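You operate a simulated robot arm through the tools that you are given. There is no shell and no other tool. Be economical: measure what you need, move in short steps, check, and stop when the job is done.

You are at the controls of a simulated robot arm. One attempt, no reset.

Task
Take the soap bottle marked "soft" from the top of the side table and put it on the top of the long table. Take the blue corner pad from the top of the side table and put it on top of the carton there. Take the ring on the top of the side table and put it away on the waist high shelf of the steel shelving. Put the tall carton marked "aprons" from the top of the side table on the white filter disc there and the tall carton labelled "caps" on the top of the long table. Fetch the red strip and stand it on the knee high shelf of the left wire shelving. Put the blue banded beaker on the hold shelf. Close the left flap. The order is free. Set down upright: soap bottle, tall carton, red strip, blue banded beaker.
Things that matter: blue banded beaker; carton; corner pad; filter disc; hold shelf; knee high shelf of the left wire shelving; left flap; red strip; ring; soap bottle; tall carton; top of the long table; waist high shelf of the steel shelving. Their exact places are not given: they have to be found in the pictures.

Only the result counts: the job must be done as asked and must still hold three seconds after the hand-in. Knocking over, shifting, dropping, spilling or breaking anything else fails it. A push-on lid holds only when it is set on centred and level and pressed home; a screw cap is set on level and turned clockwise until tight.

Robot
A 7-joint arm with a two-finger gripper on a trunk, on a base that drives. Base frame: it is fixed to the floor where the robot stands at the start and does not move with it; the origin is under the middle of the robot, x ahead of it, y to its left, z up; the surface under the hand at the start is at about z = 0.84. Lengths are in m, angles in degrees, forces in N, time in s.
With the tool pointing down near the work surface it reaches from about 0.18 to 0.64 m from the robot's upright axis, wherever it stands. Its first joint turns from -143.0 to 143.0 degrees. Places, roughly: blue banded beaker (8x7x12 cm) [0.8, -5.6, 0.6]; carton [0.5, 0.5, 1]; corner pad [0.75, 0, 0.75]; filter disc (12x11x2 cm) [0.7, -0.4, 0.8]; hold shelf [0.7, -5.6, 1]; knee high shelf of the left wire shelving [0.7, -5.3, 0.6]; left flap [-0.8, -8.7, 0.9]; red strip [0, -2, 1]; ring [0.75, 0.25, 0.75]; soap bottle [0.5, 0, 1]; tall carton [0.75, 0.25, 1]; top of the long table [-0.6, 1.4, 0.9]; waist high shelf of the steel shelving [-2.1, 1.5, 0.9]. Payload 1.47 kg.
Tool frame: the origin (TCP) lies between the finger pads and is the grasp point; the fingertips stand 0.016 m ahead of it; z points along the fingers, y is the line along which they close. The gripper opens to 0.087 m. The gripper's body begins 0.055 m behind the TCP.
Orientation is told as [roll, pitch, yaw] about the base's x, y, z axes, in that order, counted from this pose: with the fingers straight down and closing along the base's y, the tool's x points along the base's -x, its y along +y and its z along -z.

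Tools
- The arm moves only by the tool play_rows. Its argument "increments" is a list of rows, each a list of 2 entries, a list of its own where there are three numbers: the shift along the base's x, y, z in m, then the turn, a rotation vector about the base's x, y, z in degrees. In form: [[[x, y, z], [wx, wy, wz]], ...]. A call has 1 to 8 rows; each row is the pose to reach, as a shift and turn from the pose commanded when the call began. "claw" is the gripper command, from -1 (fully open) to 1 (shut), values between in proportion, set as the call begins (left out, the last holds). Each row takes 0.2 s and may step no farther than 0.05 m and 8.6 degrees from the row before; otherwise, or with a gripper value out of range, the whole call is refused. A pose out of reach is approached as far as the arm can. The call stops where the force on the tool passes 40 N (or 10 N more than at its start, if that is more) or the arm is blocked; 0.2 s more then pass. Each finger travels about 0.045 m/s and halts on what it meets, pressing with about 27 N; the grip force reading is that of the motor and also rises with nothing between the fingers. The clock runs only during rows and for 0.2 s after the last one: add rows that repeat a pose to give the fingers time. It gives the time, the measured TCP pose, the force on the tool (base axes), the opening and the grip force at its end, in the units of the frame above (readings bear some noise), with the torque about the TCP (base axes, N m) and any sound that the robot's microphone picked up, and new pictures: "pictures" is both (left out), scene, wrist or none.
- Cameras (640 x 400 px; columns grow to the right, rows downward): "scene" is now at [0.1489, 0.0136, 1.5019]; the picture's right is [0.12, -0.99, 0.00], its down [-0.72, -0.09, -0.69] and it looks along [0.69, 0.09, -0.72] (base axes); focal length 286 px, centre (320, 200). "wrist" rides on the gripper at [0.073, 0.012, -0.09] in the tool frame; the picture's right is [-0.16, 0.99, 0.00], its down [-0.72, -0.12, -0.68] and it looks along [-0.67, -0.11, 0.73] (tool axes); focal length 247 px, centre (320, 200).
- move_column(by): slides the trunk up (or, below 0, down) by that many m; the arm and the scene camera ride with it, the base frame stays. It gives what a move gives, with no picture.
- roll_base(legs): drives the robot by 1 to 6 legs, each [ahead, left, turn to the left] in m, m and degrees, along the robot's own axes; the way and the turn of a leg run together, so that a leg with both is an arc; at most 1.5 m and 180 degrees a leg. The arm and the cameras ride along, it lands a little off, and it stops where it bumps. It gives what a move gives, and a new picture of the scene camera.
- turn_head(pan, tilt): turns the head with the scene camera to pan (to the left, within 86 degrees either way) and tilt (down, from -29 to 69), counted from straight ahead of the robot. It gives what a move gives, and a new picture of the scene camera.
- point_at(camera, pixels): for up to 12 pixels [column, row] of the newest picture of that camera ("zoom" is the newest enlarged one), the place [x, y, z] in the base frame of the surface seen there, good to about 0.002 m, but the place of the scene camera against the robot may be out by one fixed shift of up to 0.018 m in any direction. The clock stands still meanwhile.
- enlarge(camera, box): a new picture of the part [left, top, right, bottom] of that camera's present view, enlarged. The clock stands still meanwhile.
- hand_in(): hands the job in; it is judged then, once.

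Go step by step. Measure first, check grasps and placings, and put right what went wrong. The budget is 145 turns and 260 pictures, counting those below and the enlarged ones. Unless the task says otherwise, let go and move clear before handing in.

The tools are called after ">>>" by a JSON object that holds its "api" and its "payload". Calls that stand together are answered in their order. play_rows: Moves the arm, as the interface text tells. Its arguments: {"type":"object","properties":{"increments":{"type":"array"},"claw":{"type":"number"},"pictures":{"type":"string","enum":["both","scene","wrist","none"]}},"required":["increments"]} The other tools are called the same way: move_column (by) slides the trunk up or down; roll_base (legs) drives the base; turn_head (pan, tilt) turns the head that bears the scene camera; point_at (camera, pixels) gives the place of the surface under pixels of a picture; enlarge (camera, box) takes an enlarged picture of a part of a camera's view; hand_in () hands the job in.

At the start:

```text
time_s: 0.0
eef_pos: [0.4836, 0.1136, 1.1051]
tool_rot: [0.0, 0.1, 0.0]
ft_force: [0.1, -0.4, 0.3]
torque: [0.0, -0.01, -0.02]
grip_width: 0.087
grip_force: 0.1
trunk travel left (down, up): [-0.825, 0.415]
robot x, y, heading: [0.0008, 0.0021, -0.0]
head pan, tilt: [7.2, 46.2]
```

scene: 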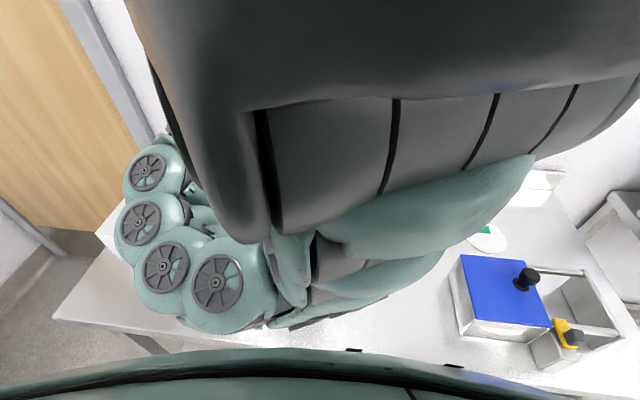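
wrist: 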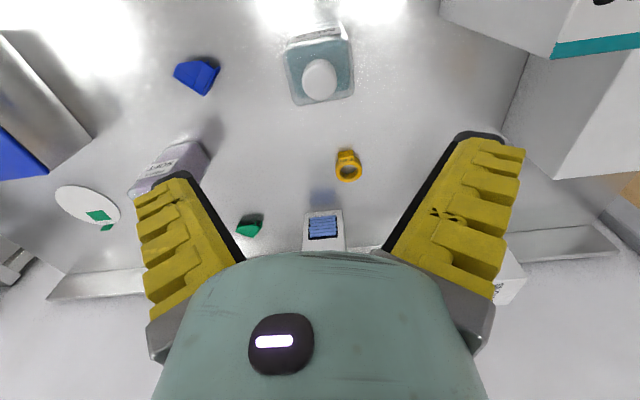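

The wrist view shows the table items: blue pad at (197,75), ring at (347,165), disc at (88,203), a marked object at (170,165), and tall boxes at the upper right. I'll measure these and enlarge the view to read the labels.

>>> {"api": "point_at", "payload": {"camera": "wrist", "pixels": [[197, 75], [320, 78], [347, 160], [185, 155], [88, 203], [250, 225], [323, 228], [590, 40], [610, 100], [510, 275], [40, 150], [260, 130]]}}

>>> {"api": "enlarge", "payload": {"camera": "wrist", "box": [0, 0, 360, 260]}}

>>> {"api": "enlarge", "payload": {"camera": "wrist", "box": [280, 0, 640, 320]}}

>>> {"api": "turn_head", "payload": {"pan": 45, "tilt": 40}}

```text
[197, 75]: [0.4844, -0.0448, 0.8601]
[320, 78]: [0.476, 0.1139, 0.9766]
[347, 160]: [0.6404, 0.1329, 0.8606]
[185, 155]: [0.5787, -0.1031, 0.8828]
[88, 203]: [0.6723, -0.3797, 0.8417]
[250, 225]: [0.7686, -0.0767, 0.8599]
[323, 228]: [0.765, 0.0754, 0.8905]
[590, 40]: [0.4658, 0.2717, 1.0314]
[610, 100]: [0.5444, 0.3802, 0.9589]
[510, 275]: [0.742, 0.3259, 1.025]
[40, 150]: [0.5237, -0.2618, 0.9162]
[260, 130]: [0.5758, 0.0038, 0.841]
```

```text
1.54 times, centred on (180, 130) of wrist
```

zoom: 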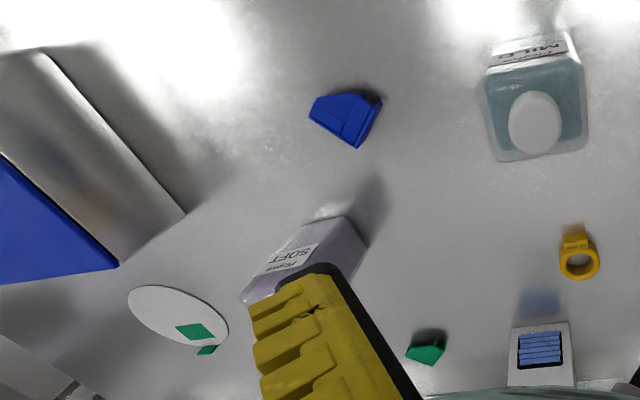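

```text
1.25 times, centred on (460, 160) of wrist
```

zoom: 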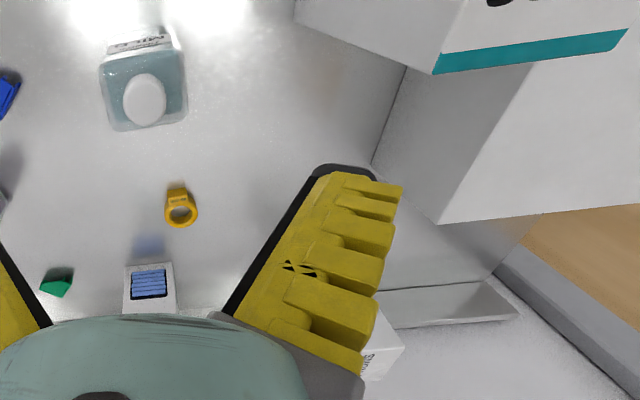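

```text
time_s: 1.0
eef_pos: [0.4847, 0.1128, 1.1058]
tool_rot: [0.0, 0.0, 0.1]
ft_force: [0.3, -0.3, 0.8]
torque: [-0.01, 0.0, 0.01]
grip_width: 0.0869
grip_force: 0.0
trunk travel left (down, up): [-0.825, 0.415]
robot x, y, heading: [0.0022, 0.0036, -0.0]
head pan, tilt: [45.0, 40.0]
```

scene: 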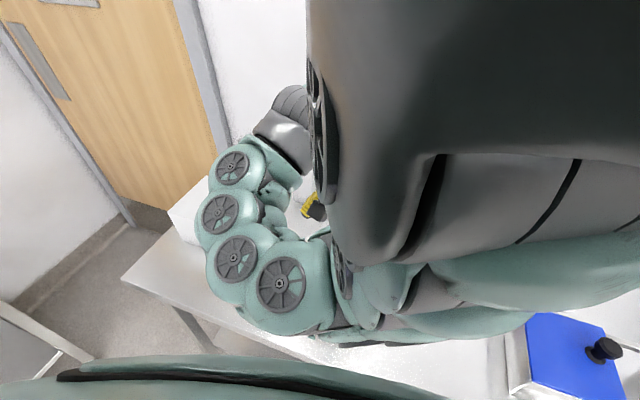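

The arm hides much of the table from the scene camera. I'll back the base off a little and look around from there.

>>> {"api": "roll_base", "payload": {"legs": [[-0.5, 0, 0]]}}

>>> {"api": "turn_head", "payload": {"pan": 0, "tilt": 25}}

>>> {"api": "turn_head", "payload": {"pan": 80, "tilt": 15}}

>>> {"api": "turn_head", "payload": {"pan": -80, "tilt": 15}}

```text
time_s: 4.0
eef_pos: [-0.0121, 0.1142, 1.1049]
tool_rot: [0.0, 0.0, 0.2]
ft_force: [-0.6, -0.7, -0.1]
torque: [-0.02, -0.02, -0.01]
grip_width: 0.0868
grip_force: 0.0
trunk travel left (down, up): [-0.825, 0.415]
robot x, y, heading: [-0.4917, -0.003, 0.2]
head pan, tilt: [45.0, 40.0]
```

scene: 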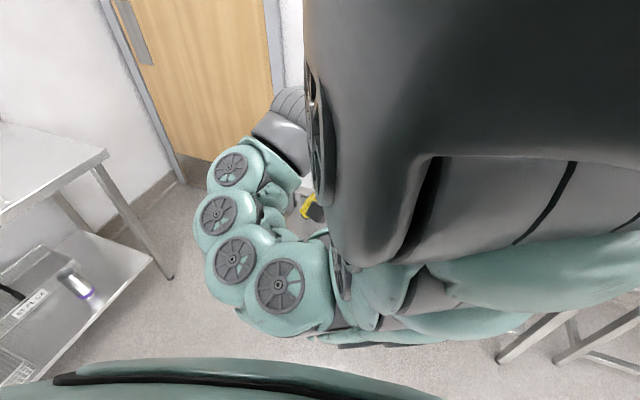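

```text
time_s: 5.1
eef_pos: [-0.0123, 0.1145, 1.1052]
tool_rot: [0.0, -0.1, 0.2]
ft_force: [0.4, -0.2, -0.1]
torque: [-0.01, 0.01, 0.0]
grip_width: 0.087
grip_force: 0.0
trunk travel left (down, up): [-0.825, 0.415]
robot x, y, heading: [-0.4944, -0.0003, 0.1]
head pan, tilt: [0.0, 25.0]
```

scene: 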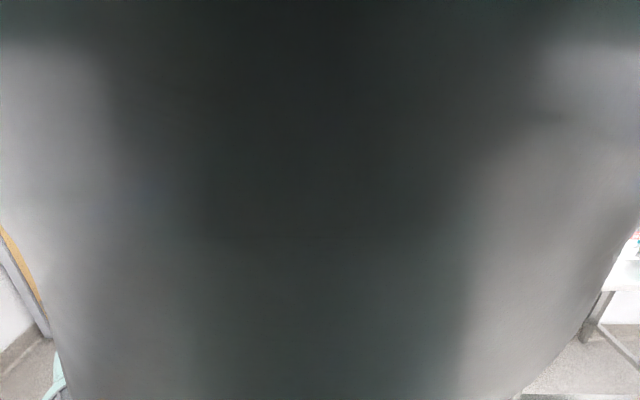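

```text
time_s: 6.6
eef_pos: [-0.0126, 0.1148, 1.1047]
tool_rot: [0.0, 0.0, 0.4]
ft_force: [0.8, -0.4, -0.3]
torque: [0.01, 0.01, 0.01]
grip_width: 0.087
grip_force: 0.1
trunk travel left (down, up): [-0.825, 0.415]
robot x, y, heading: [-0.4946, -0.0037, 0.1]
head pan, tilt: [80.0, 15.0]
```

scene: 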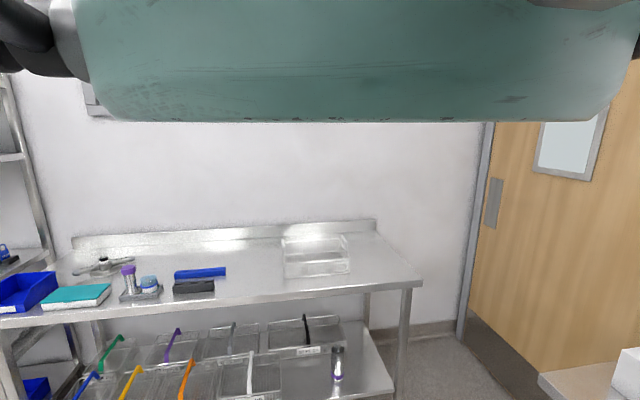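

```text
time_s: 9.1
eef_pos: [-0.0119, 0.1153, 1.1058]
tool_rot: [0.0, 0.0, 0.2]
ft_force: [0.0, 0.8, 0.2]
torque: [-0.02, 0.03, -0.02]
grip_width: 0.0869
grip_force: 0.2
trunk travel left (down, up): [-0.825, 0.415]
robot x, y, heading: [-0.4955, -0.0015, 0.1]
head pan, tilt: [-80.0, 15.0]
```

scene: 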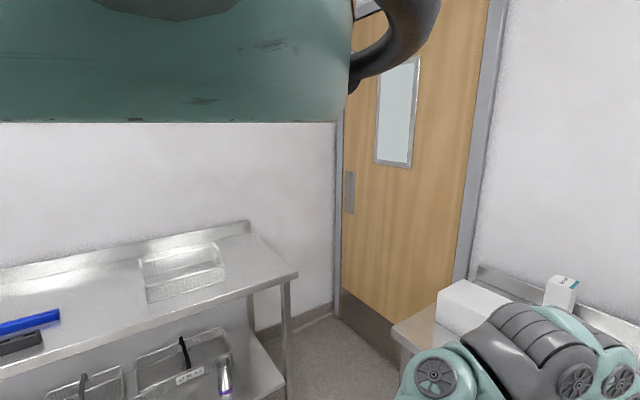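

The long table is on the left, with free top around (240,260) in the pan-80 picture. The last picture seems to have been taken before the head settled, so I'll take a fresh one.

>>> {"api": "enlarge", "payload": {"camera": "scene", "box": [0, 0, 640, 400]}}

>>> {"api": "turn_head", "payload": {"pan": 86, "tilt": 25}}

```text
1.00 times, centred on (320, 200) of scene (not enlarged: the box is as wide or as high as the picture)
```

zoom: 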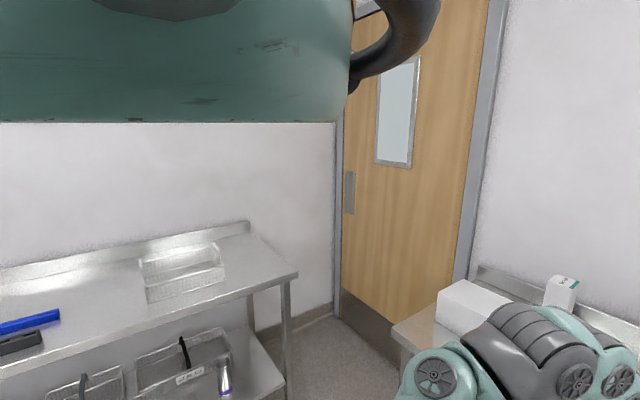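

```text
time_s: 11.6
eef_pos: [-0.012, 0.1139, 1.1053]
tool_rot: [0.0, -0.1, 0.3]
ft_force: [0.1, -0.1, -0.3]
torque: [0.0, -0.03, -0.02]
grip_width: 0.0872
grip_force: 0.2
trunk travel left (down, up): [-0.825, 0.415]
robot x, y, heading: [-0.496, -0.0025, -0.3]
head pan, tilt: [85.9, 25.0]
```

scene: 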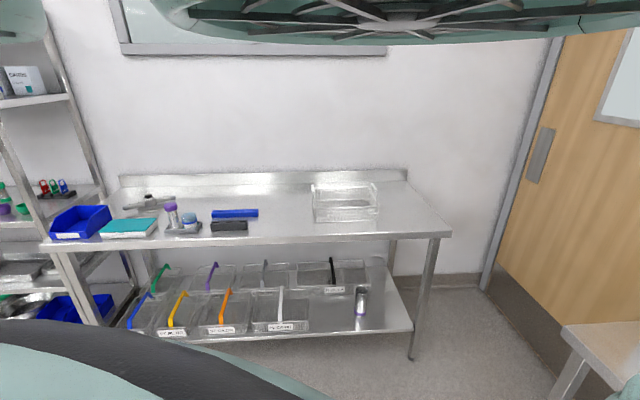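

The long table is in clear view, with free top around (290,225) and (400,215). I'll measure it, then try turning the head right again.

>>> {"api": "point_at", "payload": {"camera": "scene", "pixels": [[280, 205], [280, 233], [300, 220], [400, 215], [435, 232], [345, 205], [258, 212], [60, 240], [400, 195], [40, 230], [312, 215], [380, 215]]}}

>>> {"api": "enlarge", "payload": {"camera": "scene", "box": [0, 50, 200, 250]}}

>>> {"api": "turn_head", "payload": {"pan": -45, "tilt": 20}}

>>> {"api": "turn_head", "payload": {"pan": -86, "tilt": 15}}

```text
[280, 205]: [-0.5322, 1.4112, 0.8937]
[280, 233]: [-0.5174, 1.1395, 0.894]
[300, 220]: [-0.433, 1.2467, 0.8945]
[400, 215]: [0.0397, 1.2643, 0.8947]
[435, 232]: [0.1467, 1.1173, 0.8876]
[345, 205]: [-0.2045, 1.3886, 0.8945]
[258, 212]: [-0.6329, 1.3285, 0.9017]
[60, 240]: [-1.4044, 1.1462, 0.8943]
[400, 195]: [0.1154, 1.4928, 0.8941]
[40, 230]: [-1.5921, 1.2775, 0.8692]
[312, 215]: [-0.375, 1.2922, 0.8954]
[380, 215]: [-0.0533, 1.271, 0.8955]
```

```text
2.00 times, centred on (100, 150) of scene
```

zoom: 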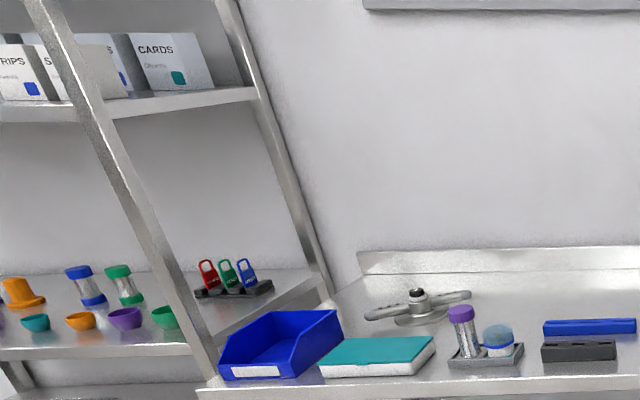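

```text
time_s: 13.7
eef_pos: [-0.0106, 0.1134, 1.1048]
tool_rot: [0.1, 0.0, 0.2]
ft_force: [-0.1, -0.1, 0.1]
torque: [-0.03, 0.01, 0.0]
grip_width: 0.0873
grip_force: 0.0
trunk travel left (down, up): [-0.825, 0.415]
robot x, y, heading: [-0.4963, 0.0009, 0.1]
head pan, tilt: [-45.0, 20.0]
```

scene: 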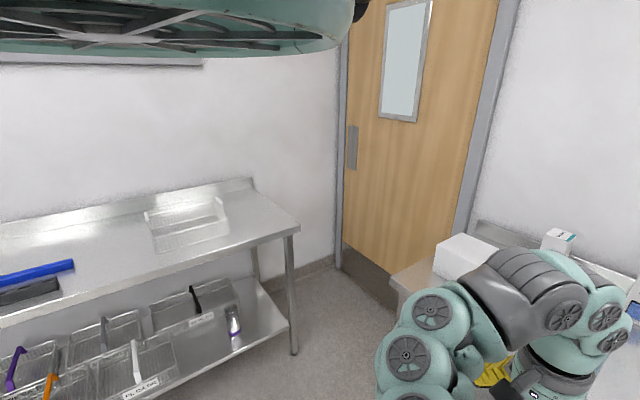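

```text
time_s: 14.8
eef_pos: [-0.0126, 0.1144, 1.1059]
tool_rot: [0.0, 0.0, 0.4]
ft_force: [0.5, 0.4, 0.8]
torque: [0.01, 0.01, 0.03]
grip_width: 0.0872
grip_force: 0.0
trunk travel left (down, up): [-0.825, 0.415]
robot x, y, heading: [-0.4951, 0.0017, 0.3]
head pan, tilt: [-85.9, 15.0]
```

scene: 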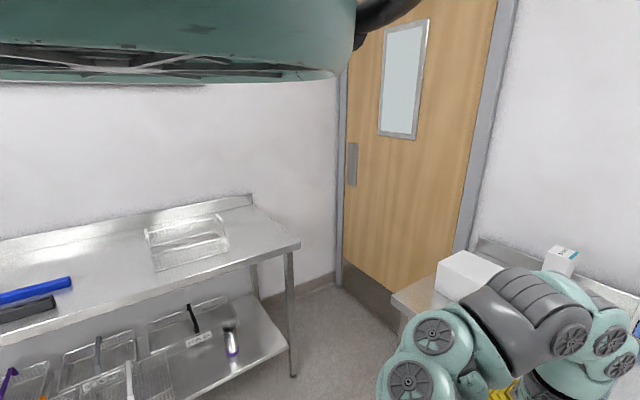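

The head is blocked on the right by the arm, and the long table is free around x -0.5 and x 0.06, with its top at z 0.894. I'll raise the trunk for an overview of the side table through the wrist camera.

>>> {"api": "move_column", "payload": {"by": 0.35}}

>>> {"api": "play_rows", "payload": {"increments": [[[0, 0, 0], [0, 0, 0]]], "pictures": "wrist"}}

>>> {"api": "turn_head", "payload": {"pan": 40, "tilt": 45}}

```text
time_s: 18.2
eef_pos: [-0.0124, 0.1138, 1.4549]
tool_rot: [0.0, 0.1, 0.2]
ft_force: [-0.1, -0.5, -0.4]
torque: [-0.02, 0.0, 0.0]
grip_width: 0.0871
grip_force: 0.0
trunk travel left (down, up): [-1.175, 0.065]
robot x, y, heading: [-0.4972, -0.0012, 0.2]
head pan, tilt: [-85.9, 15.0]
```

```text
time_s: 18.6
eef_pos: [-0.0124, 0.1143, 1.4562]
tool_rot: [0.0, 0.0, 0.3]
ft_force: [-0.4, 0.1, 0.4]
torque: [-0.01, -0.01, -0.01]
grip_width: 0.087
grip_force: 0.0
trunk travel left (down, up): [-1.175, 0.065]
robot x, y, heading: [-0.4964, -0.0026, 0.1]
head pan, tilt: [-85.9, 15.0]
```

wrist: 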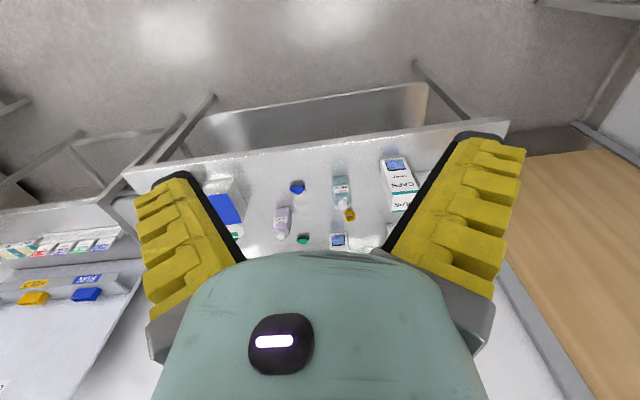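

```text
time_s: 20.7
eef_pos: [-0.0122, 0.1151, 1.4553]
tool_rot: [0.0, -0.1, 0.3]
ft_force: [-0.3, -0.2, -0.3]
torque: [0.05, 0.0, -0.03]
grip_width: 0.0869
grip_force: 0.1
trunk travel left (down, up): [-1.175, 0.065]
robot x, y, heading: [-0.4951, 0.001, 0.0]
head pan, tilt: [40.0, 45.0]
```

scene: 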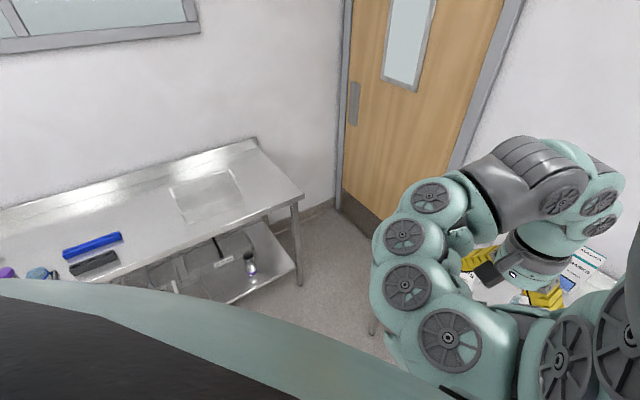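

The wrist view shows "CAPS" at (398,180), with another carton behind it hidden by the finger. I'll close the fingers, move closer and enlarge.

>>> {"api": "roll_base", "payload": {"legs": [[0.2, 0, 0]]}}

>>> {"api": "play_rows", "payload": {"increments": [[[0, 0, 0], [0, 0, 0]], [[0, 0.05, 0], [0, 0, 0]], [[0, 0.1, 0], [0, 0, 0]], [[0, 0.15, 0], [0, 0, 0]], [[0, 0.15, 0], [0, 0, 0]]], "claw": 1, "pictures": "wrist"}}

>>> {"api": "enlarge", "payload": {"camera": "wrist", "box": [120, 100, 400, 280]}}

>>> {"api": "enlarge", "payload": {"camera": "wrist", "box": [280, 80, 560, 280]}}

```text
time_s: 22.3
eef_pos: [0.1838, 0.1165, 1.4548]
tool_rot: [0.0, 0.0, 0.3]
ft_force: [0.2, 0.1, -0.8]
torque: [-0.02, 0.0, 0.03]
grip_width: 0.0869
grip_force: 0.0
trunk travel left (down, up): [-1.175, 0.065]
robot x, y, heading: [-0.3008, -0.0001, 0.3]
head pan, tilt: [40.0, 45.0]
```

scene: 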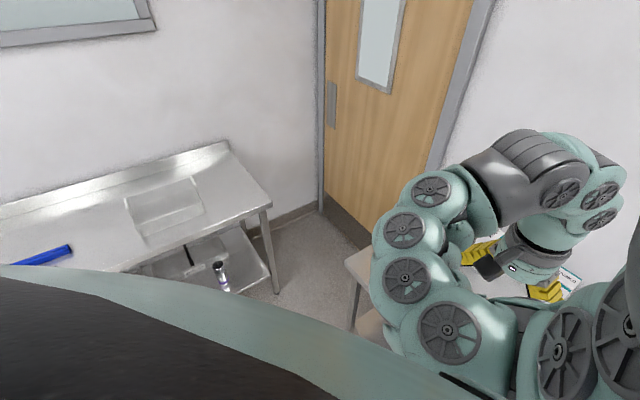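

```text
time_s: 23.5
eef_pos: [0.1862, 0.2628, 1.4563]
tool_rot: [0.0, 0.0, 0.2]
ft_force: [0.1, -0.5, -0.4]
torque: [0.02, -0.05, 0.01]
grip_width: 0.0
grip_force: 14.7
trunk travel left (down, up): [-1.175, 0.065]
robot x, y, heading: [-0.2999, 0.0021, 0.3]
head pan, tilt: [40.0, 45.0]
```

wrist: 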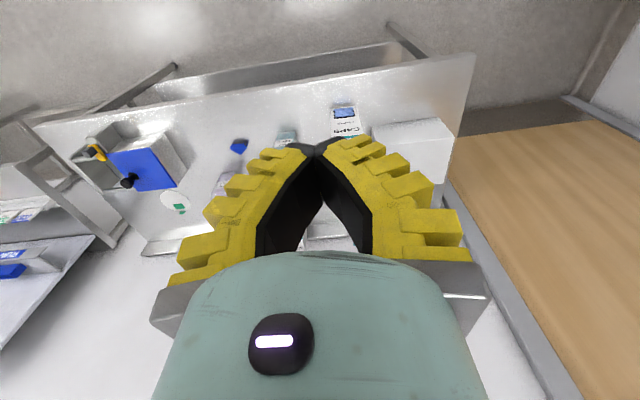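

```text
2.22 times, centred on (260, 190) of wrist
```

zoom: 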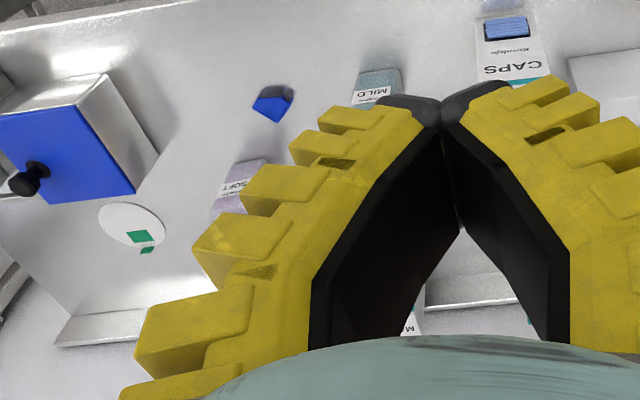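

```text
2.00 times, centred on (420, 180) of wrist
```

zoom: 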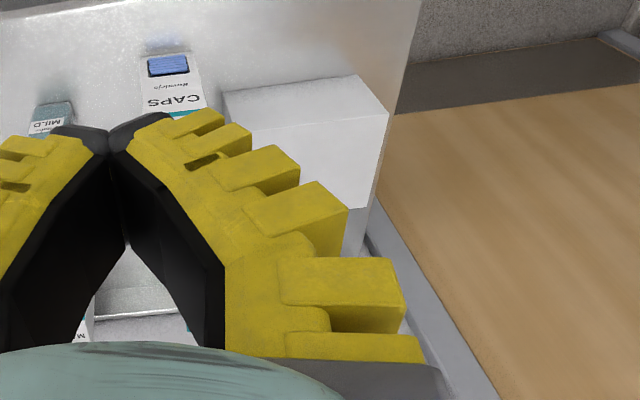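

The closed fingers hide the back row. With the camera farther forward, the items will fall in the clear upper half of the picture, so I'll drive ahead to about the start position and open up.

>>> {"api": "roll_base", "payload": {"legs": [[0.29, 0, 0]]}}

>>> {"api": "play_rows", "payload": {"increments": [[[0, 0, 0], [0, 0, 0]], [[0, 0, 0], [0, 0, 0]], [[0, -0.03, 0], [0, 0, 0]], [[0, -0.06, 0], [0, 0, 0]], [[0, -0.06, 0], [0, 0, 0]]], "claw": -1, "pictures": "wrist"}}

>>> {"api": "enlarge", "payload": {"camera": "wrist", "box": [100, 0, 360, 200]}}

>>> {"api": "enlarge", "payload": {"camera": "wrist", "box": [300, 0, 560, 200]}}

```text
time_s: 25.5
eef_pos: [0.4718, 0.2644, 1.4571]
tool_rot: [0.0, 0.0, 0.3]
ft_force: [0.7, -1.2, 0.2]
torque: [-0.01, 0.04, 0.03]
grip_width: 0.0001
grip_force: 26.9
trunk travel left (down, up): [-1.175, 0.065]
robot x, y, heading: [-0.012, -0.0017, 0.2]
head pan, tilt: [40.0, 45.0]
```

scene: 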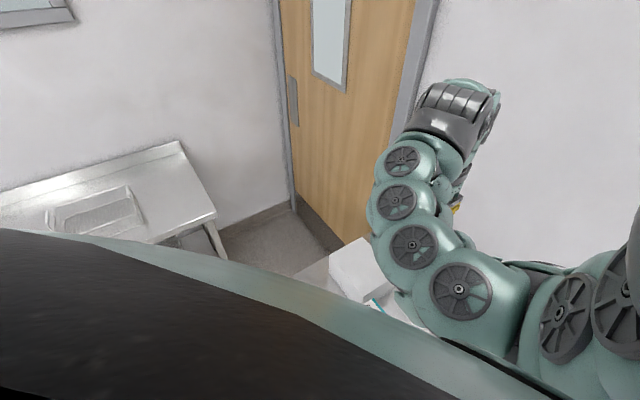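

```text
time_s: 26.7
eef_pos: [0.4724, 0.204, 1.4557]
tool_rot: [-0.2, 0.1, 0.4]
ft_force: [0.2, -0.2, 0.2]
torque: [-0.03, 0.03, 0.01]
grip_width: 0.087
grip_force: 0.0
trunk travel left (down, up): [-1.175, 0.065]
robot x, y, heading: [-0.0104, 0.0045, 0.1]
head pan, tilt: [40.0, 45.0]
```

wrist: 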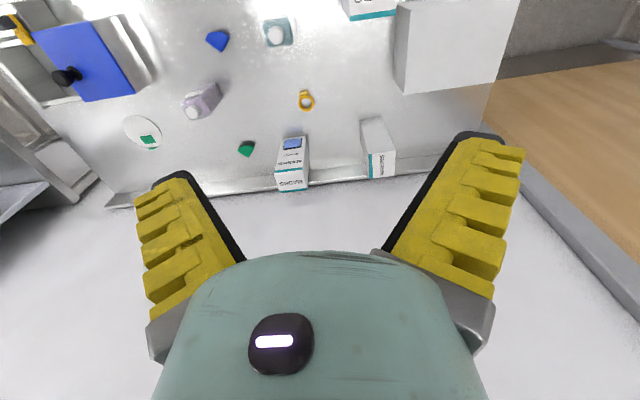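

```text
2.00 times, centred on (230, 100) of wrist
```

zoom: 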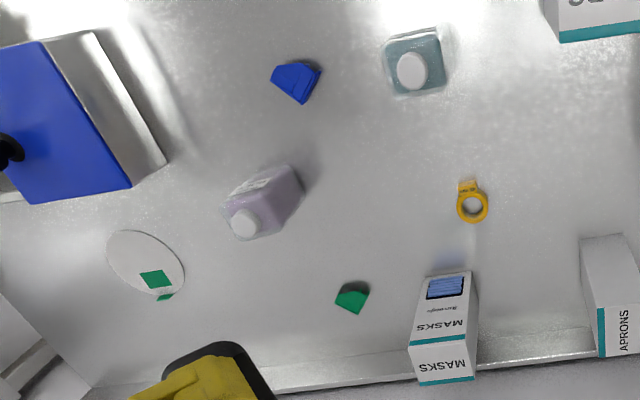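

```text
2.00 times, centred on (430, 100) of wrist
```

zoom: 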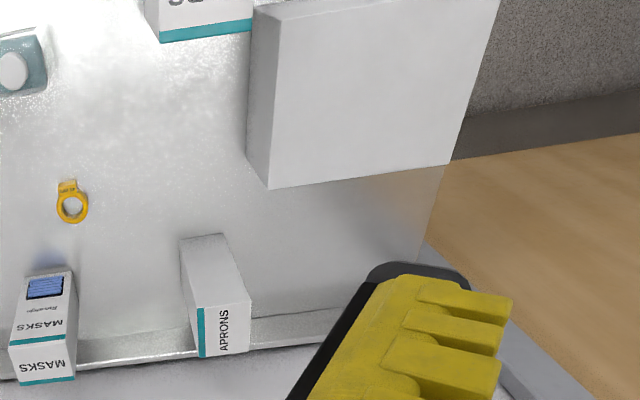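

All labels are readable: APRONS at (378,150), MASKS at (291,165), CAPS at (370,8), SOFT at (200,100) and MILD at (277,32). The plain white carton is at (450,40). Measuring these.

>>> {"api": "point_at", "payload": {"camera": "wrist", "pixels": [[362, 121], [384, 118], [394, 155], [370, 160], [362, 140], [372, 176], [347, 2], [392, 2], [350, 20], [398, 14], [372, 17], [360, 8]]}}

>>> {"api": "point_at", "payload": {"camera": "wrist", "pixels": [[398, 8], [518, 2], [500, 78], [404, 92], [395, 60], [396, 5], [450, 40], [140, 128], [150, 140], [125, 125], [162, 135], [140, 150]]}}

>>> {"api": "point_at", "payload": {"camera": "wrist", "pixels": [[205, 40], [228, 34], [218, 51], [221, 32], [305, 105], [305, 92], [299, 102], [314, 102], [192, 112], [214, 83], [182, 102], [220, 98]]}}

```text
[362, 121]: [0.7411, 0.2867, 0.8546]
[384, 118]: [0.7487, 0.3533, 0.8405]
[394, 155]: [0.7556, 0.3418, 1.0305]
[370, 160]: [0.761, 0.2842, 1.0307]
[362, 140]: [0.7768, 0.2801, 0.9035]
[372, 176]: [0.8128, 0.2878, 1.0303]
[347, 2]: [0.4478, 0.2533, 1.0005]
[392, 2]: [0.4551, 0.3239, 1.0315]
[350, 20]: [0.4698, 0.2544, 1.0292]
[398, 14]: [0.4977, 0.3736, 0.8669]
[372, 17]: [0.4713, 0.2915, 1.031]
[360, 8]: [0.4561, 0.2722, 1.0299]
```

```text
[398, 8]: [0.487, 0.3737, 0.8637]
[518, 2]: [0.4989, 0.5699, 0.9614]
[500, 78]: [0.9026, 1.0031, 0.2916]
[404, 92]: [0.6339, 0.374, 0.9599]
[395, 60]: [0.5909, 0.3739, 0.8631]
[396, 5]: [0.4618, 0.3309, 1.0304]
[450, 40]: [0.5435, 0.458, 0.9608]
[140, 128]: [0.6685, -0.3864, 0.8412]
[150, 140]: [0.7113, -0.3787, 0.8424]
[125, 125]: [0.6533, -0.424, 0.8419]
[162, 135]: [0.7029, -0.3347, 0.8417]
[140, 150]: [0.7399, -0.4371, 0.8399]
```

```text
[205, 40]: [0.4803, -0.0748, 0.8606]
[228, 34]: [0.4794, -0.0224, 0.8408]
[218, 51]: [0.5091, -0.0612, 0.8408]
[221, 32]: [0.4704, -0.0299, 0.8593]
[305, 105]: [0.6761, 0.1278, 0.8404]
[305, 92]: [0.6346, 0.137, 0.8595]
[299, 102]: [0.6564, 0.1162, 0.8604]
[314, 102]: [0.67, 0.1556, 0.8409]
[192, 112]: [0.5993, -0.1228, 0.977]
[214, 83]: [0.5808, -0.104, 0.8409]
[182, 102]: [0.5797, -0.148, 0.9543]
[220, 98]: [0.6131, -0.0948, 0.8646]
```

APRONS is centred near (0.785,0.313), CAPS near (0.44,0.29), and the disc near (0.68,-0.38). The back items need the base farther forward, so I'll check the table's front edge.

>>> {"api": "turn_head", "payload": {"pan": 20, "tilt": 69}}

```text
time_s: 27.6
eef_pos: [0.4728, 0.2041, 1.4558]
tool_rot: [0.0, 0.0, 0.4]
ft_force: [1.3, 0.8, 0.7]
torque: [0.01, -0.01, 0.02]
grip_width: 0.0871
grip_force: 0.1
trunk travel left (down, up): [-1.175, 0.065]
robot x, y, heading: [-0.0118, 0.0013, 0.5]
head pan, tilt: [20.0, 68.8]
```

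scene: 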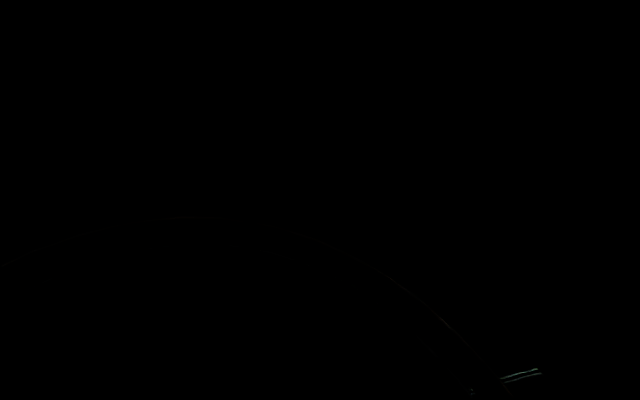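

The camera tilted into the body, so that view is useless. I'll draw the arm back 0.2 to see the front edge with the wrist camera.

>>> {"api": "play_rows", "payload": {"increments": [[[-0.05, 0, 0], [0, 0, 0]], [[-0.1, 0, 0], [0, 0, 0]], [[-0.15, 0, 0], [0, 0, 0]], [[-0.2, 0, 0], [0, 0, 0]], [[-0.2, 0, 0], [0, 0, 0]]], "pictures": "wrist"}}

>>> {"api": "turn_head", "payload": {"pan": 20, "tilt": 45}}

```text
time_s: 28.8
eef_pos: [0.3015, 0.2378, 1.4733]
tool_rot: [-0.2, 0.0, 0.3]
ft_force: [1.0, -0.7, -0.3]
torque: [0.02, -0.02, 0.01]
grip_width: 0.087
grip_force: 0.2
out of reach, approached as far as the arm can: row 3, 4, 5
trunk travel left (down, up): [-1.175, 0.065]
robot x, y, heading: [-0.0087, 0.0014, 0.2]
head pan, tilt: [20.0, 68.8]
```

wrist: 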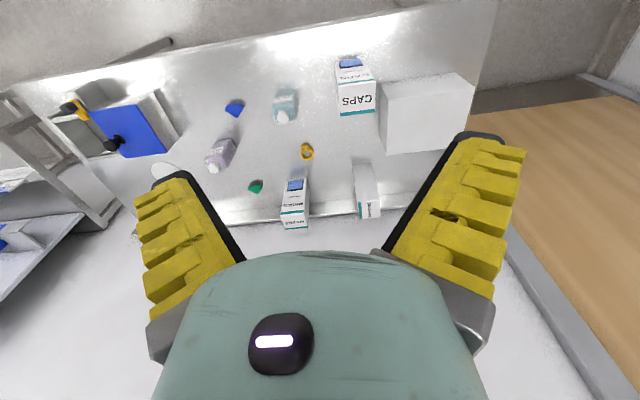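

```text
time_s: 29.6
eef_pos: [0.3019, 0.2361, 1.4727]
tool_rot: [-0.2, 0.0, 0.3]
ft_force: [-0.8, 0.8, 0.3]
torque: [0.0, -0.02, 0.01]
grip_width: 0.0872
grip_force: 0.0
trunk travel left (down, up): [-1.175, 0.065]
robot x, y, heading: [-0.0092, 0.0025, 0.3]
head pan, tilt: [20.0, 45.0]
```

scene: 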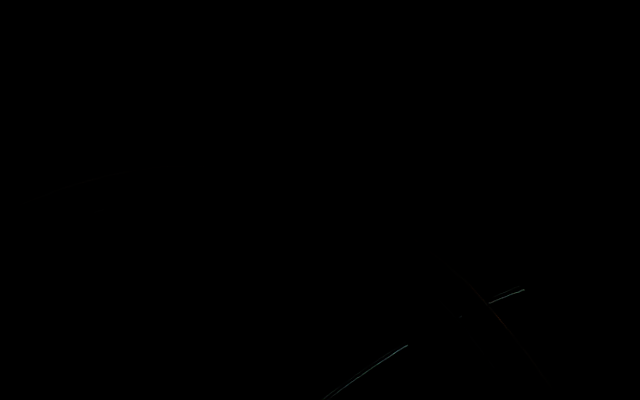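

>>> {"api": "point_at", "payload": {"camera": "wrist", "pixels": [[100, 68], [300, 34], [450, 9], [495, 5], [350, 63], [375, 75], [340, 75], [190, 50], [480, 30], [375, 108], [340, 115], [160, 165]]}}

```text
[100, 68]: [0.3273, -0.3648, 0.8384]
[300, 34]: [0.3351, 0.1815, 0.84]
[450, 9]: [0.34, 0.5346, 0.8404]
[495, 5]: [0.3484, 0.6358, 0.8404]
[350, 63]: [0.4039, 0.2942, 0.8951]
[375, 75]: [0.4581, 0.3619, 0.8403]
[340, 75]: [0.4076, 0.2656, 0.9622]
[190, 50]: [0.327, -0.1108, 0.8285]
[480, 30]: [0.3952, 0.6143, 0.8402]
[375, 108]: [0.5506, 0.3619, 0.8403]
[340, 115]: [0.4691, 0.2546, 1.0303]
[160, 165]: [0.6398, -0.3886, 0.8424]
```

The table's front edge is at x 0.33 and CAPS spans x 0.404–0.47. I'll enlarge the CAPS carton and measure its top corners.

>>> {"api": "enlarge", "payload": {"camera": "wrist", "box": [300, 40, 428, 120]}}

```text
5.00 times, centred on (364, 80) of wrist
```

zoom: 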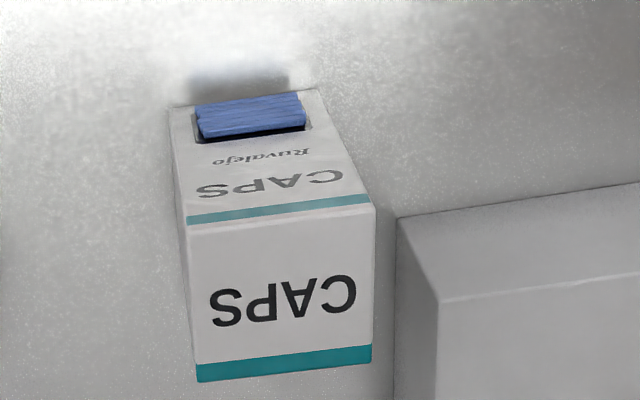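

>>> {"api": "point_at", "payload": {"camera": "zoom", "pixels": [[192, 235], [368, 215], [201, 376], [368, 357], [280, 300], [177, 115], [318, 95], [250, 115], [183, 200], [370, 300]]}}

>>> {"api": "enlarge", "payload": {"camera": "wrist", "box": [340, 140, 420, 230]}}

>>> {"api": "enlarge", "payload": {"camera": "wrist", "box": [190, 80, 318, 200]}}

```text
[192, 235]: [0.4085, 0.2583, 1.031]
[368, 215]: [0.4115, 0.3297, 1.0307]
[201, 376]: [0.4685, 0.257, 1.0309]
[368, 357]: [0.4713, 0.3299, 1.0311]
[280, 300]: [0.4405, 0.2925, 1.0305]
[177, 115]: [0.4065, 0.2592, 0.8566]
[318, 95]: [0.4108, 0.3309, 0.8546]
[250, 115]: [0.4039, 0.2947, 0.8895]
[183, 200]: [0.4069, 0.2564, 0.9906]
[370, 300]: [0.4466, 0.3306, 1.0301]
```

```text
4.44 times, centred on (380, 185) of wrist
```

zoom: 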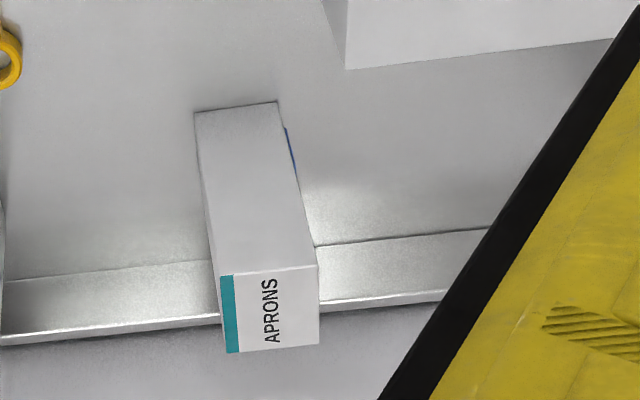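

```text
3.33 times, centred on (254, 140) of wrist
```

zoom: 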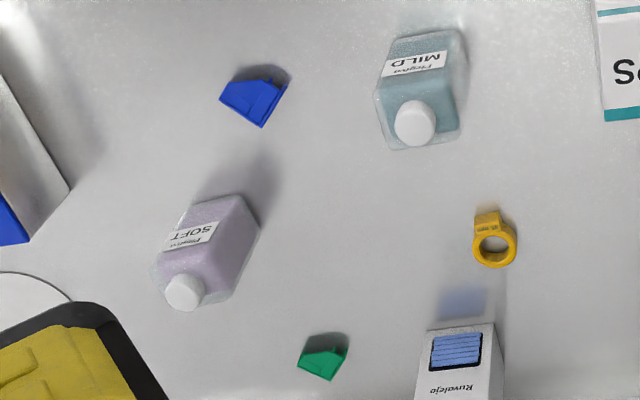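

CAPS is centred at (0.440,0.294), 6.2 cm in x and 7.3 cm in y. I'll move the arm over it at height, closing along y.

>>> {"api": "play_rows", "payload": {"increments": [[[0.04, 0.02, 0], [0, 0, 0]], [[0.08, 0.04, 0], [0, 0, 0]], [[0.12, 0.06, 0], [0, 0, -1]], [[0.168, 0.08, 0], [0, 0, -2]], [[0.168, 0.09, 0], [0, 0, -2]]], "pictures": "wrist"}}

>>> {"api": "point_at", "payload": {"camera": "wrist", "pixels": [[320, 10]]}}

>>> {"api": "enlarge", "payload": {"camera": "wrist", "box": [320, 100, 448, 200]}}

```text
refused: row 4 steps farther than a row can; nothing moved
```

```text
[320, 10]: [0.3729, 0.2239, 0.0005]
```

```text
4.00 times, centred on (384, 150) of wrist
```

zoom: 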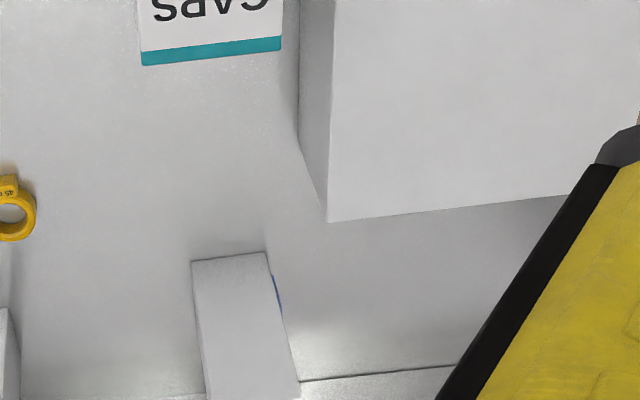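

The row was refused for step size, so I'll use smaller steps.

>>> {"api": "play_rows", "payload": {"increments": [[[0.04, 0.02, 0], [0, 0, 0]], [[0.08, 0.04, 0], [0, 0, 0]], [[0.12, 0.06, 0], [0, 0, -1]], [[0.15, 0.08, 0], [0, 0, -2]], [[0.168, 0.09, 0], [0, 0, -2]], [[0.168, 0.09, 0], [0, 0, -2]]], "pictures": "wrist"}}

>>> {"api": "enlarge", "payload": {"camera": "wrist", "box": [300, 80, 428, 180]}}

```text
time_s: 31.0
eef_pos: [0.4727, 0.327, 1.4691]
tool_rot: [0.0, -0.2, -1.6]
ft_force: [0.6, 1.0, -0.4]
torque: [0.02, 0.02, -0.01]
grip_width: 0.0869
grip_force: 0.0
out of reach, approached as far as the arm can: row 1, 2, 3, 4, 5, 6
trunk travel left (down, up): [-1.175, 0.065]
robot x, y, heading: [-0.0126, 0.0023, 0.6]
head pan, tilt: [20.0, 45.0]
```

wrist: 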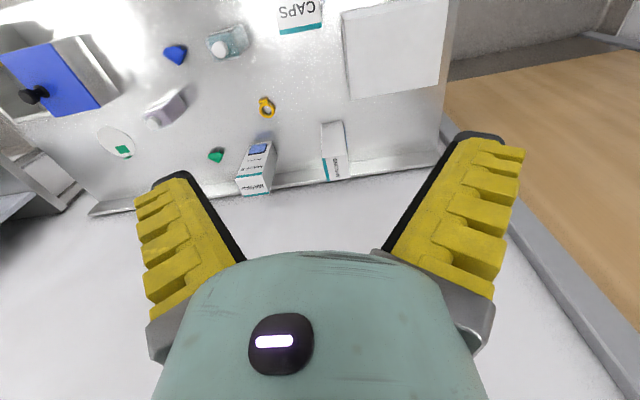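

```text
4.00 times, centred on (364, 130) of wrist
```

zoom: 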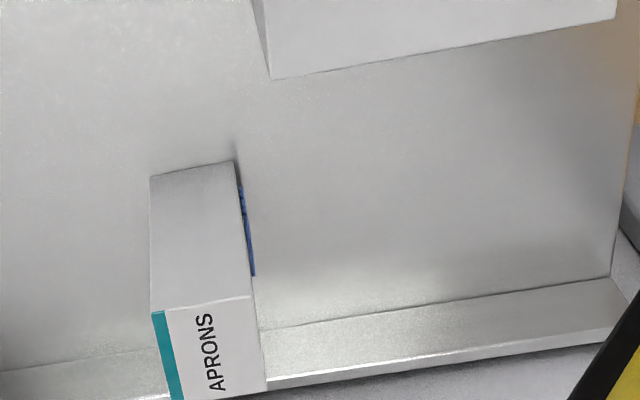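

The arm landed at (0.473,0.327), so I'll correct to (0.440,0.294) with the trunk coming down. I'll also measure the APRONS top.

>>> {"api": "point_at", "payload": {"camera": "zoom", "pixels": [[154, 305], [247, 298], [165, 390], [262, 385], [205, 345], [152, 190], [232, 168], [250, 230]]}}

>>> {"api": "move_column", "payload": {"by": -0.3}}

>>> {"api": "play_rows", "payload": {"increments": [[[-0.033, -0.033, 0], [0, 0, -0.4]], [[-0.033, -0.033, 0], [0, 0, -0.4]]], "pictures": "wrist"}}

```text
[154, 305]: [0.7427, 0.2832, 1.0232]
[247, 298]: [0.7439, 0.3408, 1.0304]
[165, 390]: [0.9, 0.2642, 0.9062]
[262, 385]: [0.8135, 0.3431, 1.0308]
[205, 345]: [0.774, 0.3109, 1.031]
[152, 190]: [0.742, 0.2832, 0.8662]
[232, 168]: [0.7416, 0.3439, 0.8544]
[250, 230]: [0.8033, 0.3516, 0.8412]
```

```text
time_s: 34.0
eef_pos: [0.4721, 0.328, 1.1689]
tool_rot: [0.0, -0.1, -1.7]
ft_force: [0.8, 1.0, 0.4]
torque: [0.02, -0.01, 0.01]
grip_width: 0.0868
grip_force: 0.0
trunk travel left (down, up): [-0.875, 0.365]
robot x, y, heading: [-0.0151, 0.0034, 0.2]
head pan, tilt: [20.0, 45.0]
```

```text
time_s: 34.6
eef_pos: [0.4399, 0.2945, 1.1582]
tool_rot: [0.1, -0.2, -2.1]
ft_force: [-0.1, 0.8, 0.1]
torque: [0.01, -0.02, -0.01]
grip_width: 0.087
grip_force: 0.0
out of reach, approached as far as the arm can: row 1, 2
trunk travel left (down, up): [-0.875, 0.365]
robot x, y, heading: [-0.012, 0.0007, 0.2]
head pan, tilt: [20.0, 45.0]
```

wrist: 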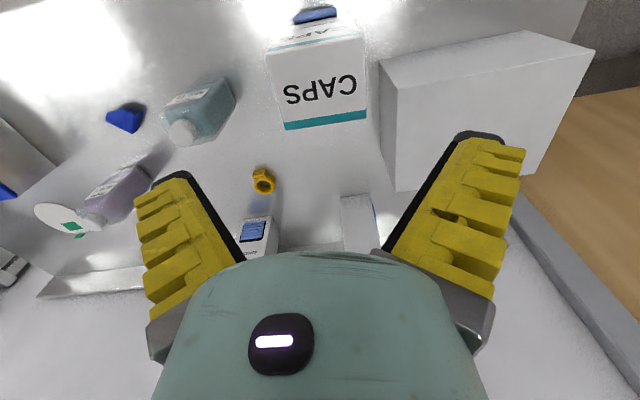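

The TCP is centred over CAPS, with the box at y 0.257–0.330 and the fingers at 0.251–0.338. I'll descend by the column and grip.

>>> {"api": "move_column", "payload": {"by": -0.168}}

>>> {"api": "play_rows", "payload": {"increments": [[[0, 0, 0], [0, 0, 0]], [[0, 0, 0], [0, 0, 0]], [[0, 0, 0], [0, 0, 0]], [[0, 0, 0], [0, 0, 0]]], "claw": 1, "pictures": "none"}}

>>> {"api": "move_column", "payload": {"by": 0.16}}

>>> {"api": "play_rows", "payload": {"increments": [[[0, 0, 0], [0, 0, 0]]], "pictures": "wrist"}}

```text
time_s: 36.3
eef_pos: [0.443, 0.2956, 0.9993]
tool_rot: [0.5, -0.7, -2.1]
ft_force: [-2.7, -3.2, 20.7]
torque: [-0.24, -0.15, -0.01]
grip_width: 0.0933
grip_force: 17.6
trunk travel left (down, up): [-0.714, 0.526]
robot x, y, heading: [-0.0136, 0.0038, 0.3]
head pan, tilt: [20.0, 45.0]
stopped: the force on the tool passed its limit at 52 N (the readings are from after the stop); the commanded pose is now the measured one
```

```text
time_s: 37.3
eef_pos: [0.4416, 0.2951, 0.9995]
tool_rot: [0.5, -0.7, -2.1]
ft_force: [0.0, -2.2, 19.5]
torque: [-0.22, -0.16, 0.02]
grip_width: 0.0934
grip_force: 26.8
trunk travel left (down, up): [-0.714, 0.526]
robot x, y, heading: [-0.0152, 0.0023, 0.4]
head pan, tilt: [20.0, 45.0]
```

```text
time_s: 39.1
eef_pos: [0.4399, 0.2957, 1.1582]
tool_rot: [0.4, -0.4, -2.1]
ft_force: [0.0, 0.0, -1.5]
torque: [0.01, 0.01, -0.02]
grip_width: 0.0796
grip_force: 26.8
trunk travel left (down, up): [-0.874, 0.366]
robot x, y, heading: [-0.0124, 0.0011, 0.5]
head pan, tilt: [20.0, 45.0]
```

```text
time_s: 39.5
eef_pos: [0.4396, 0.2955, 1.1583]
tool_rot: [0.4, -0.3, -2.1]
ft_force: [-0.1, 0.5, -3.3]
torque: [-0.01, 0.03, 0.02]
grip_width: 0.0796
grip_force: 27.5
trunk travel left (down, up): [-0.874, 0.366]
robot x, y, heading: [-0.0134, 0.0016, 0.1]
head pan, tilt: [20.0, 45.0]
```

wrist: 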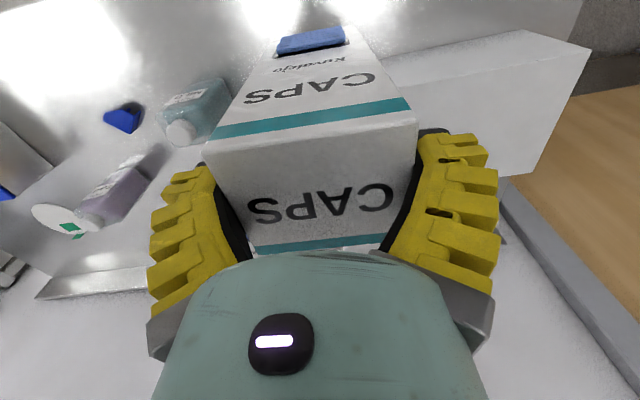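

CAPS is gripped and lifted; the wrist view shows it between the fingers. I'll back off, turn left and drive to the long table, aiming for about (-0.5,1.25).

>>> {"api": "turn_head", "payload": {"pan": 50, "tilt": 35}}

>>> {"api": "roll_base", "payload": {"legs": [[-0.4, 0, 0], [0, 0, 90], [0, -0.207, 0], [0.65, 0, 0]]}}

```text
time_s: 40.5
eef_pos: [0.4401, 0.2957, 1.1574]
tool_rot: [0.4, -0.3, -2.1]
ft_force: [0.5, 0.5, -2.9]
torque: [-0.02, 0.0, 0.03]
grip_width: 0.0794
grip_force: 26.6
trunk travel left (down, up): [-0.874, 0.366]
robot x, y, heading: [-0.0114, 0.0014, 0.3]
head pan, tilt: [50.0, 35.0]
```

scene: 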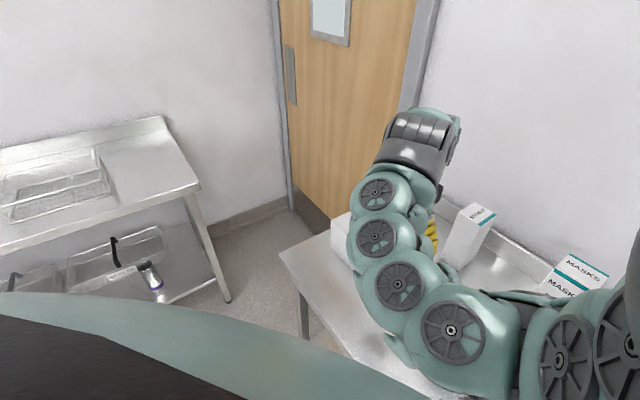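

```text
time_s: 51.2
eef_pos: [-0.4636, 1.1097, 1.1589]
tool_rot: [0.4, -0.4, 86.7]
ft_force: [0.1, 0.3, 0.1]
torque: [0.01, -0.01, 0.0]
grip_width: 0.0
grip_force: 26.5
trunk travel left (down, up): [-0.874, 0.366]
robot x, y, heading: [-0.1778, 0.6537, 89.1]
head pan, tilt: [50.0, 35.0]
```

scene: 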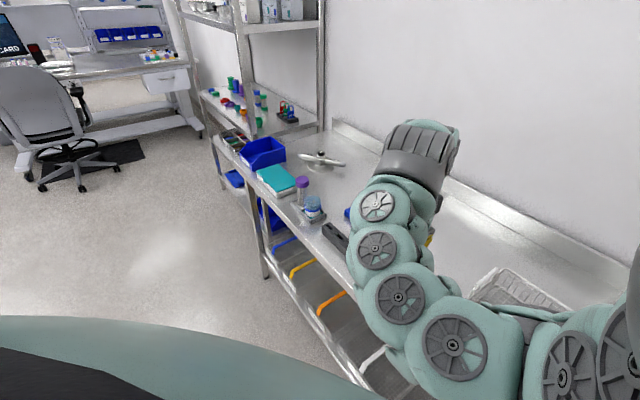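

The grip width reads 0.0, so the carton slipped out during the drive. I'll look for it.

>>> {"api": "play_rows", "payload": {"increments": [[[0, 0, 0], [0, 0, 0]], [[0, 0, 0], [0, 0, 0]], [[0, 0, 0], [0, 0, 0]]], "claw": -1, "pictures": "wrist"}}

>>> {"api": "turn_head", "payload": {"pan": 86, "tilt": 50}}

```text
time_s: 52.0
eef_pos: [-0.463, 1.1097, 1.1599]
tool_rot: [0.3, -0.4, 86.7]
ft_force: [-0.6, 0.1, 0.8]
torque: [0.0, 0.02, 0.01]
grip_width: 0.0869
grip_force: 0.2
trunk travel left (down, up): [-0.874, 0.366]
robot x, y, heading: [-0.179, 0.6524, 89.4]
head pan, tilt: [50.0, 35.0]
```

wrist: 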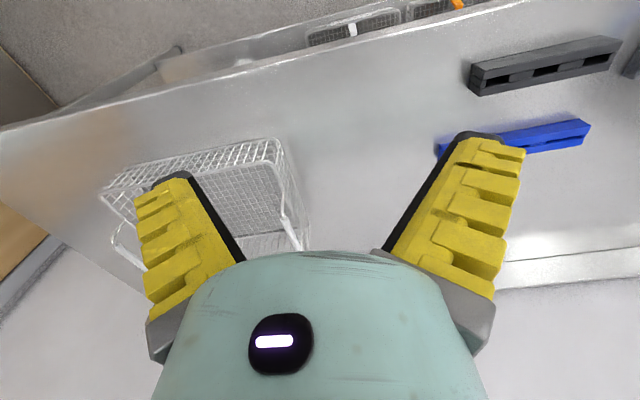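

```text
time_s: 53.0
eef_pos: [-0.4637, 1.1097, 1.1578]
tool_rot: [0.3, -0.4, 86.7]
ft_force: [-0.9, -0.2, -0.1]
torque: [0.0, 0.03, 0.01]
grip_width: 0.0867
grip_force: 0.0
trunk travel left (down, up): [-0.874, 0.366]
robot x, y, heading: [-0.1775, 0.6496, 89.0]
head pan, tilt: [85.9, 50.0]
```

scene: 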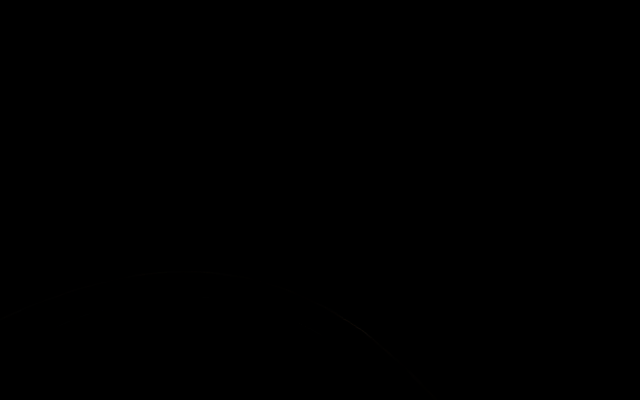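

The carton isn't visible here. I'll turn around on the spot to look back at the floor between the tables.

>>> {"api": "turn_head", "payload": {"pan": 50, "tilt": 40}}

>>> {"api": "roll_base", "payload": {"legs": [[-0.1, 0, 0], [0, 0, 180]]}}

>>> {"api": "play_rows", "payload": {"increments": [[[0, 0, 0], [0, 0, 0]]], "pictures": "wrist"}}

```text
time_s: 54.0
eef_pos: [-0.4632, 1.1101, 1.1583]
tool_rot: [0.4, -0.3, 86.7]
ft_force: [0.2, 0.2, -0.4]
torque: [0.02, -0.03, 0.0]
grip_width: 0.087
grip_force: 0.2
trunk travel left (down, up): [-0.874, 0.366]
robot x, y, heading: [-0.1814, 0.6534, 89.1]
head pan, tilt: [50.0, 40.0]
```

scene: 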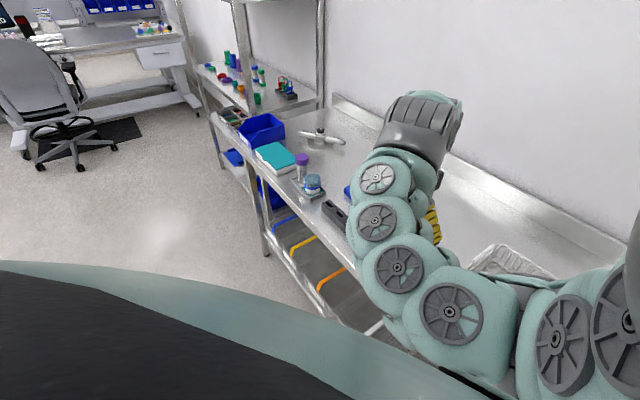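

```text
time_s: 62.3
eef_pos: [0.0606, 0.0662, 1.1585]
tool_rot: [0.5, -0.3, -98.6]
ft_force: [-0.2, 0.5, 1.0]
torque: [-0.05, -0.02, 0.0]
grip_width: 0.0867
grip_force: 0.0
trunk travel left (down, up): [-0.874, 0.366]
robot x, y, heading: [-0.1804, 0.5489, -96.3]
head pan, tilt: [50.0, 40.0]
```

scene: 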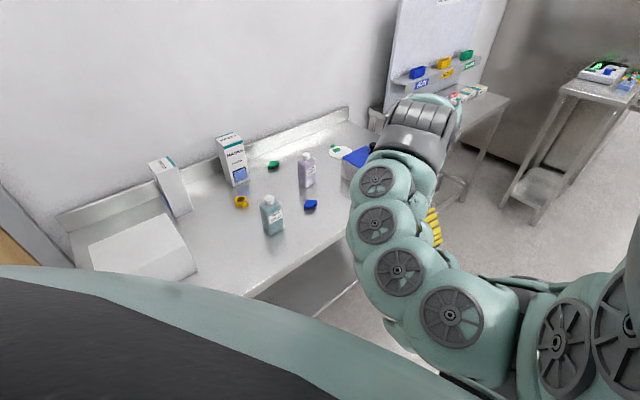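

```text
time_s: 62.7
eef_pos: [0.061, 0.0663, 1.1595]
tool_rot: [0.4, -0.5, -98.7]
ft_force: [-0.1, -0.3, 0.8]
torque: [-0.03, 0.01, -0.01]
grip_width: 0.087
grip_force: 0.0
trunk travel left (down, up): [-0.874, 0.366]
robot x, y, heading: [-0.1783, 0.5474, -96.5]
head pan, tilt: [50.0, 40.0]
```

wrist: 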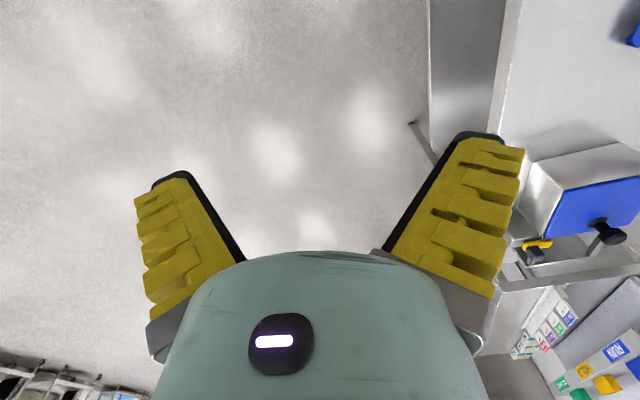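

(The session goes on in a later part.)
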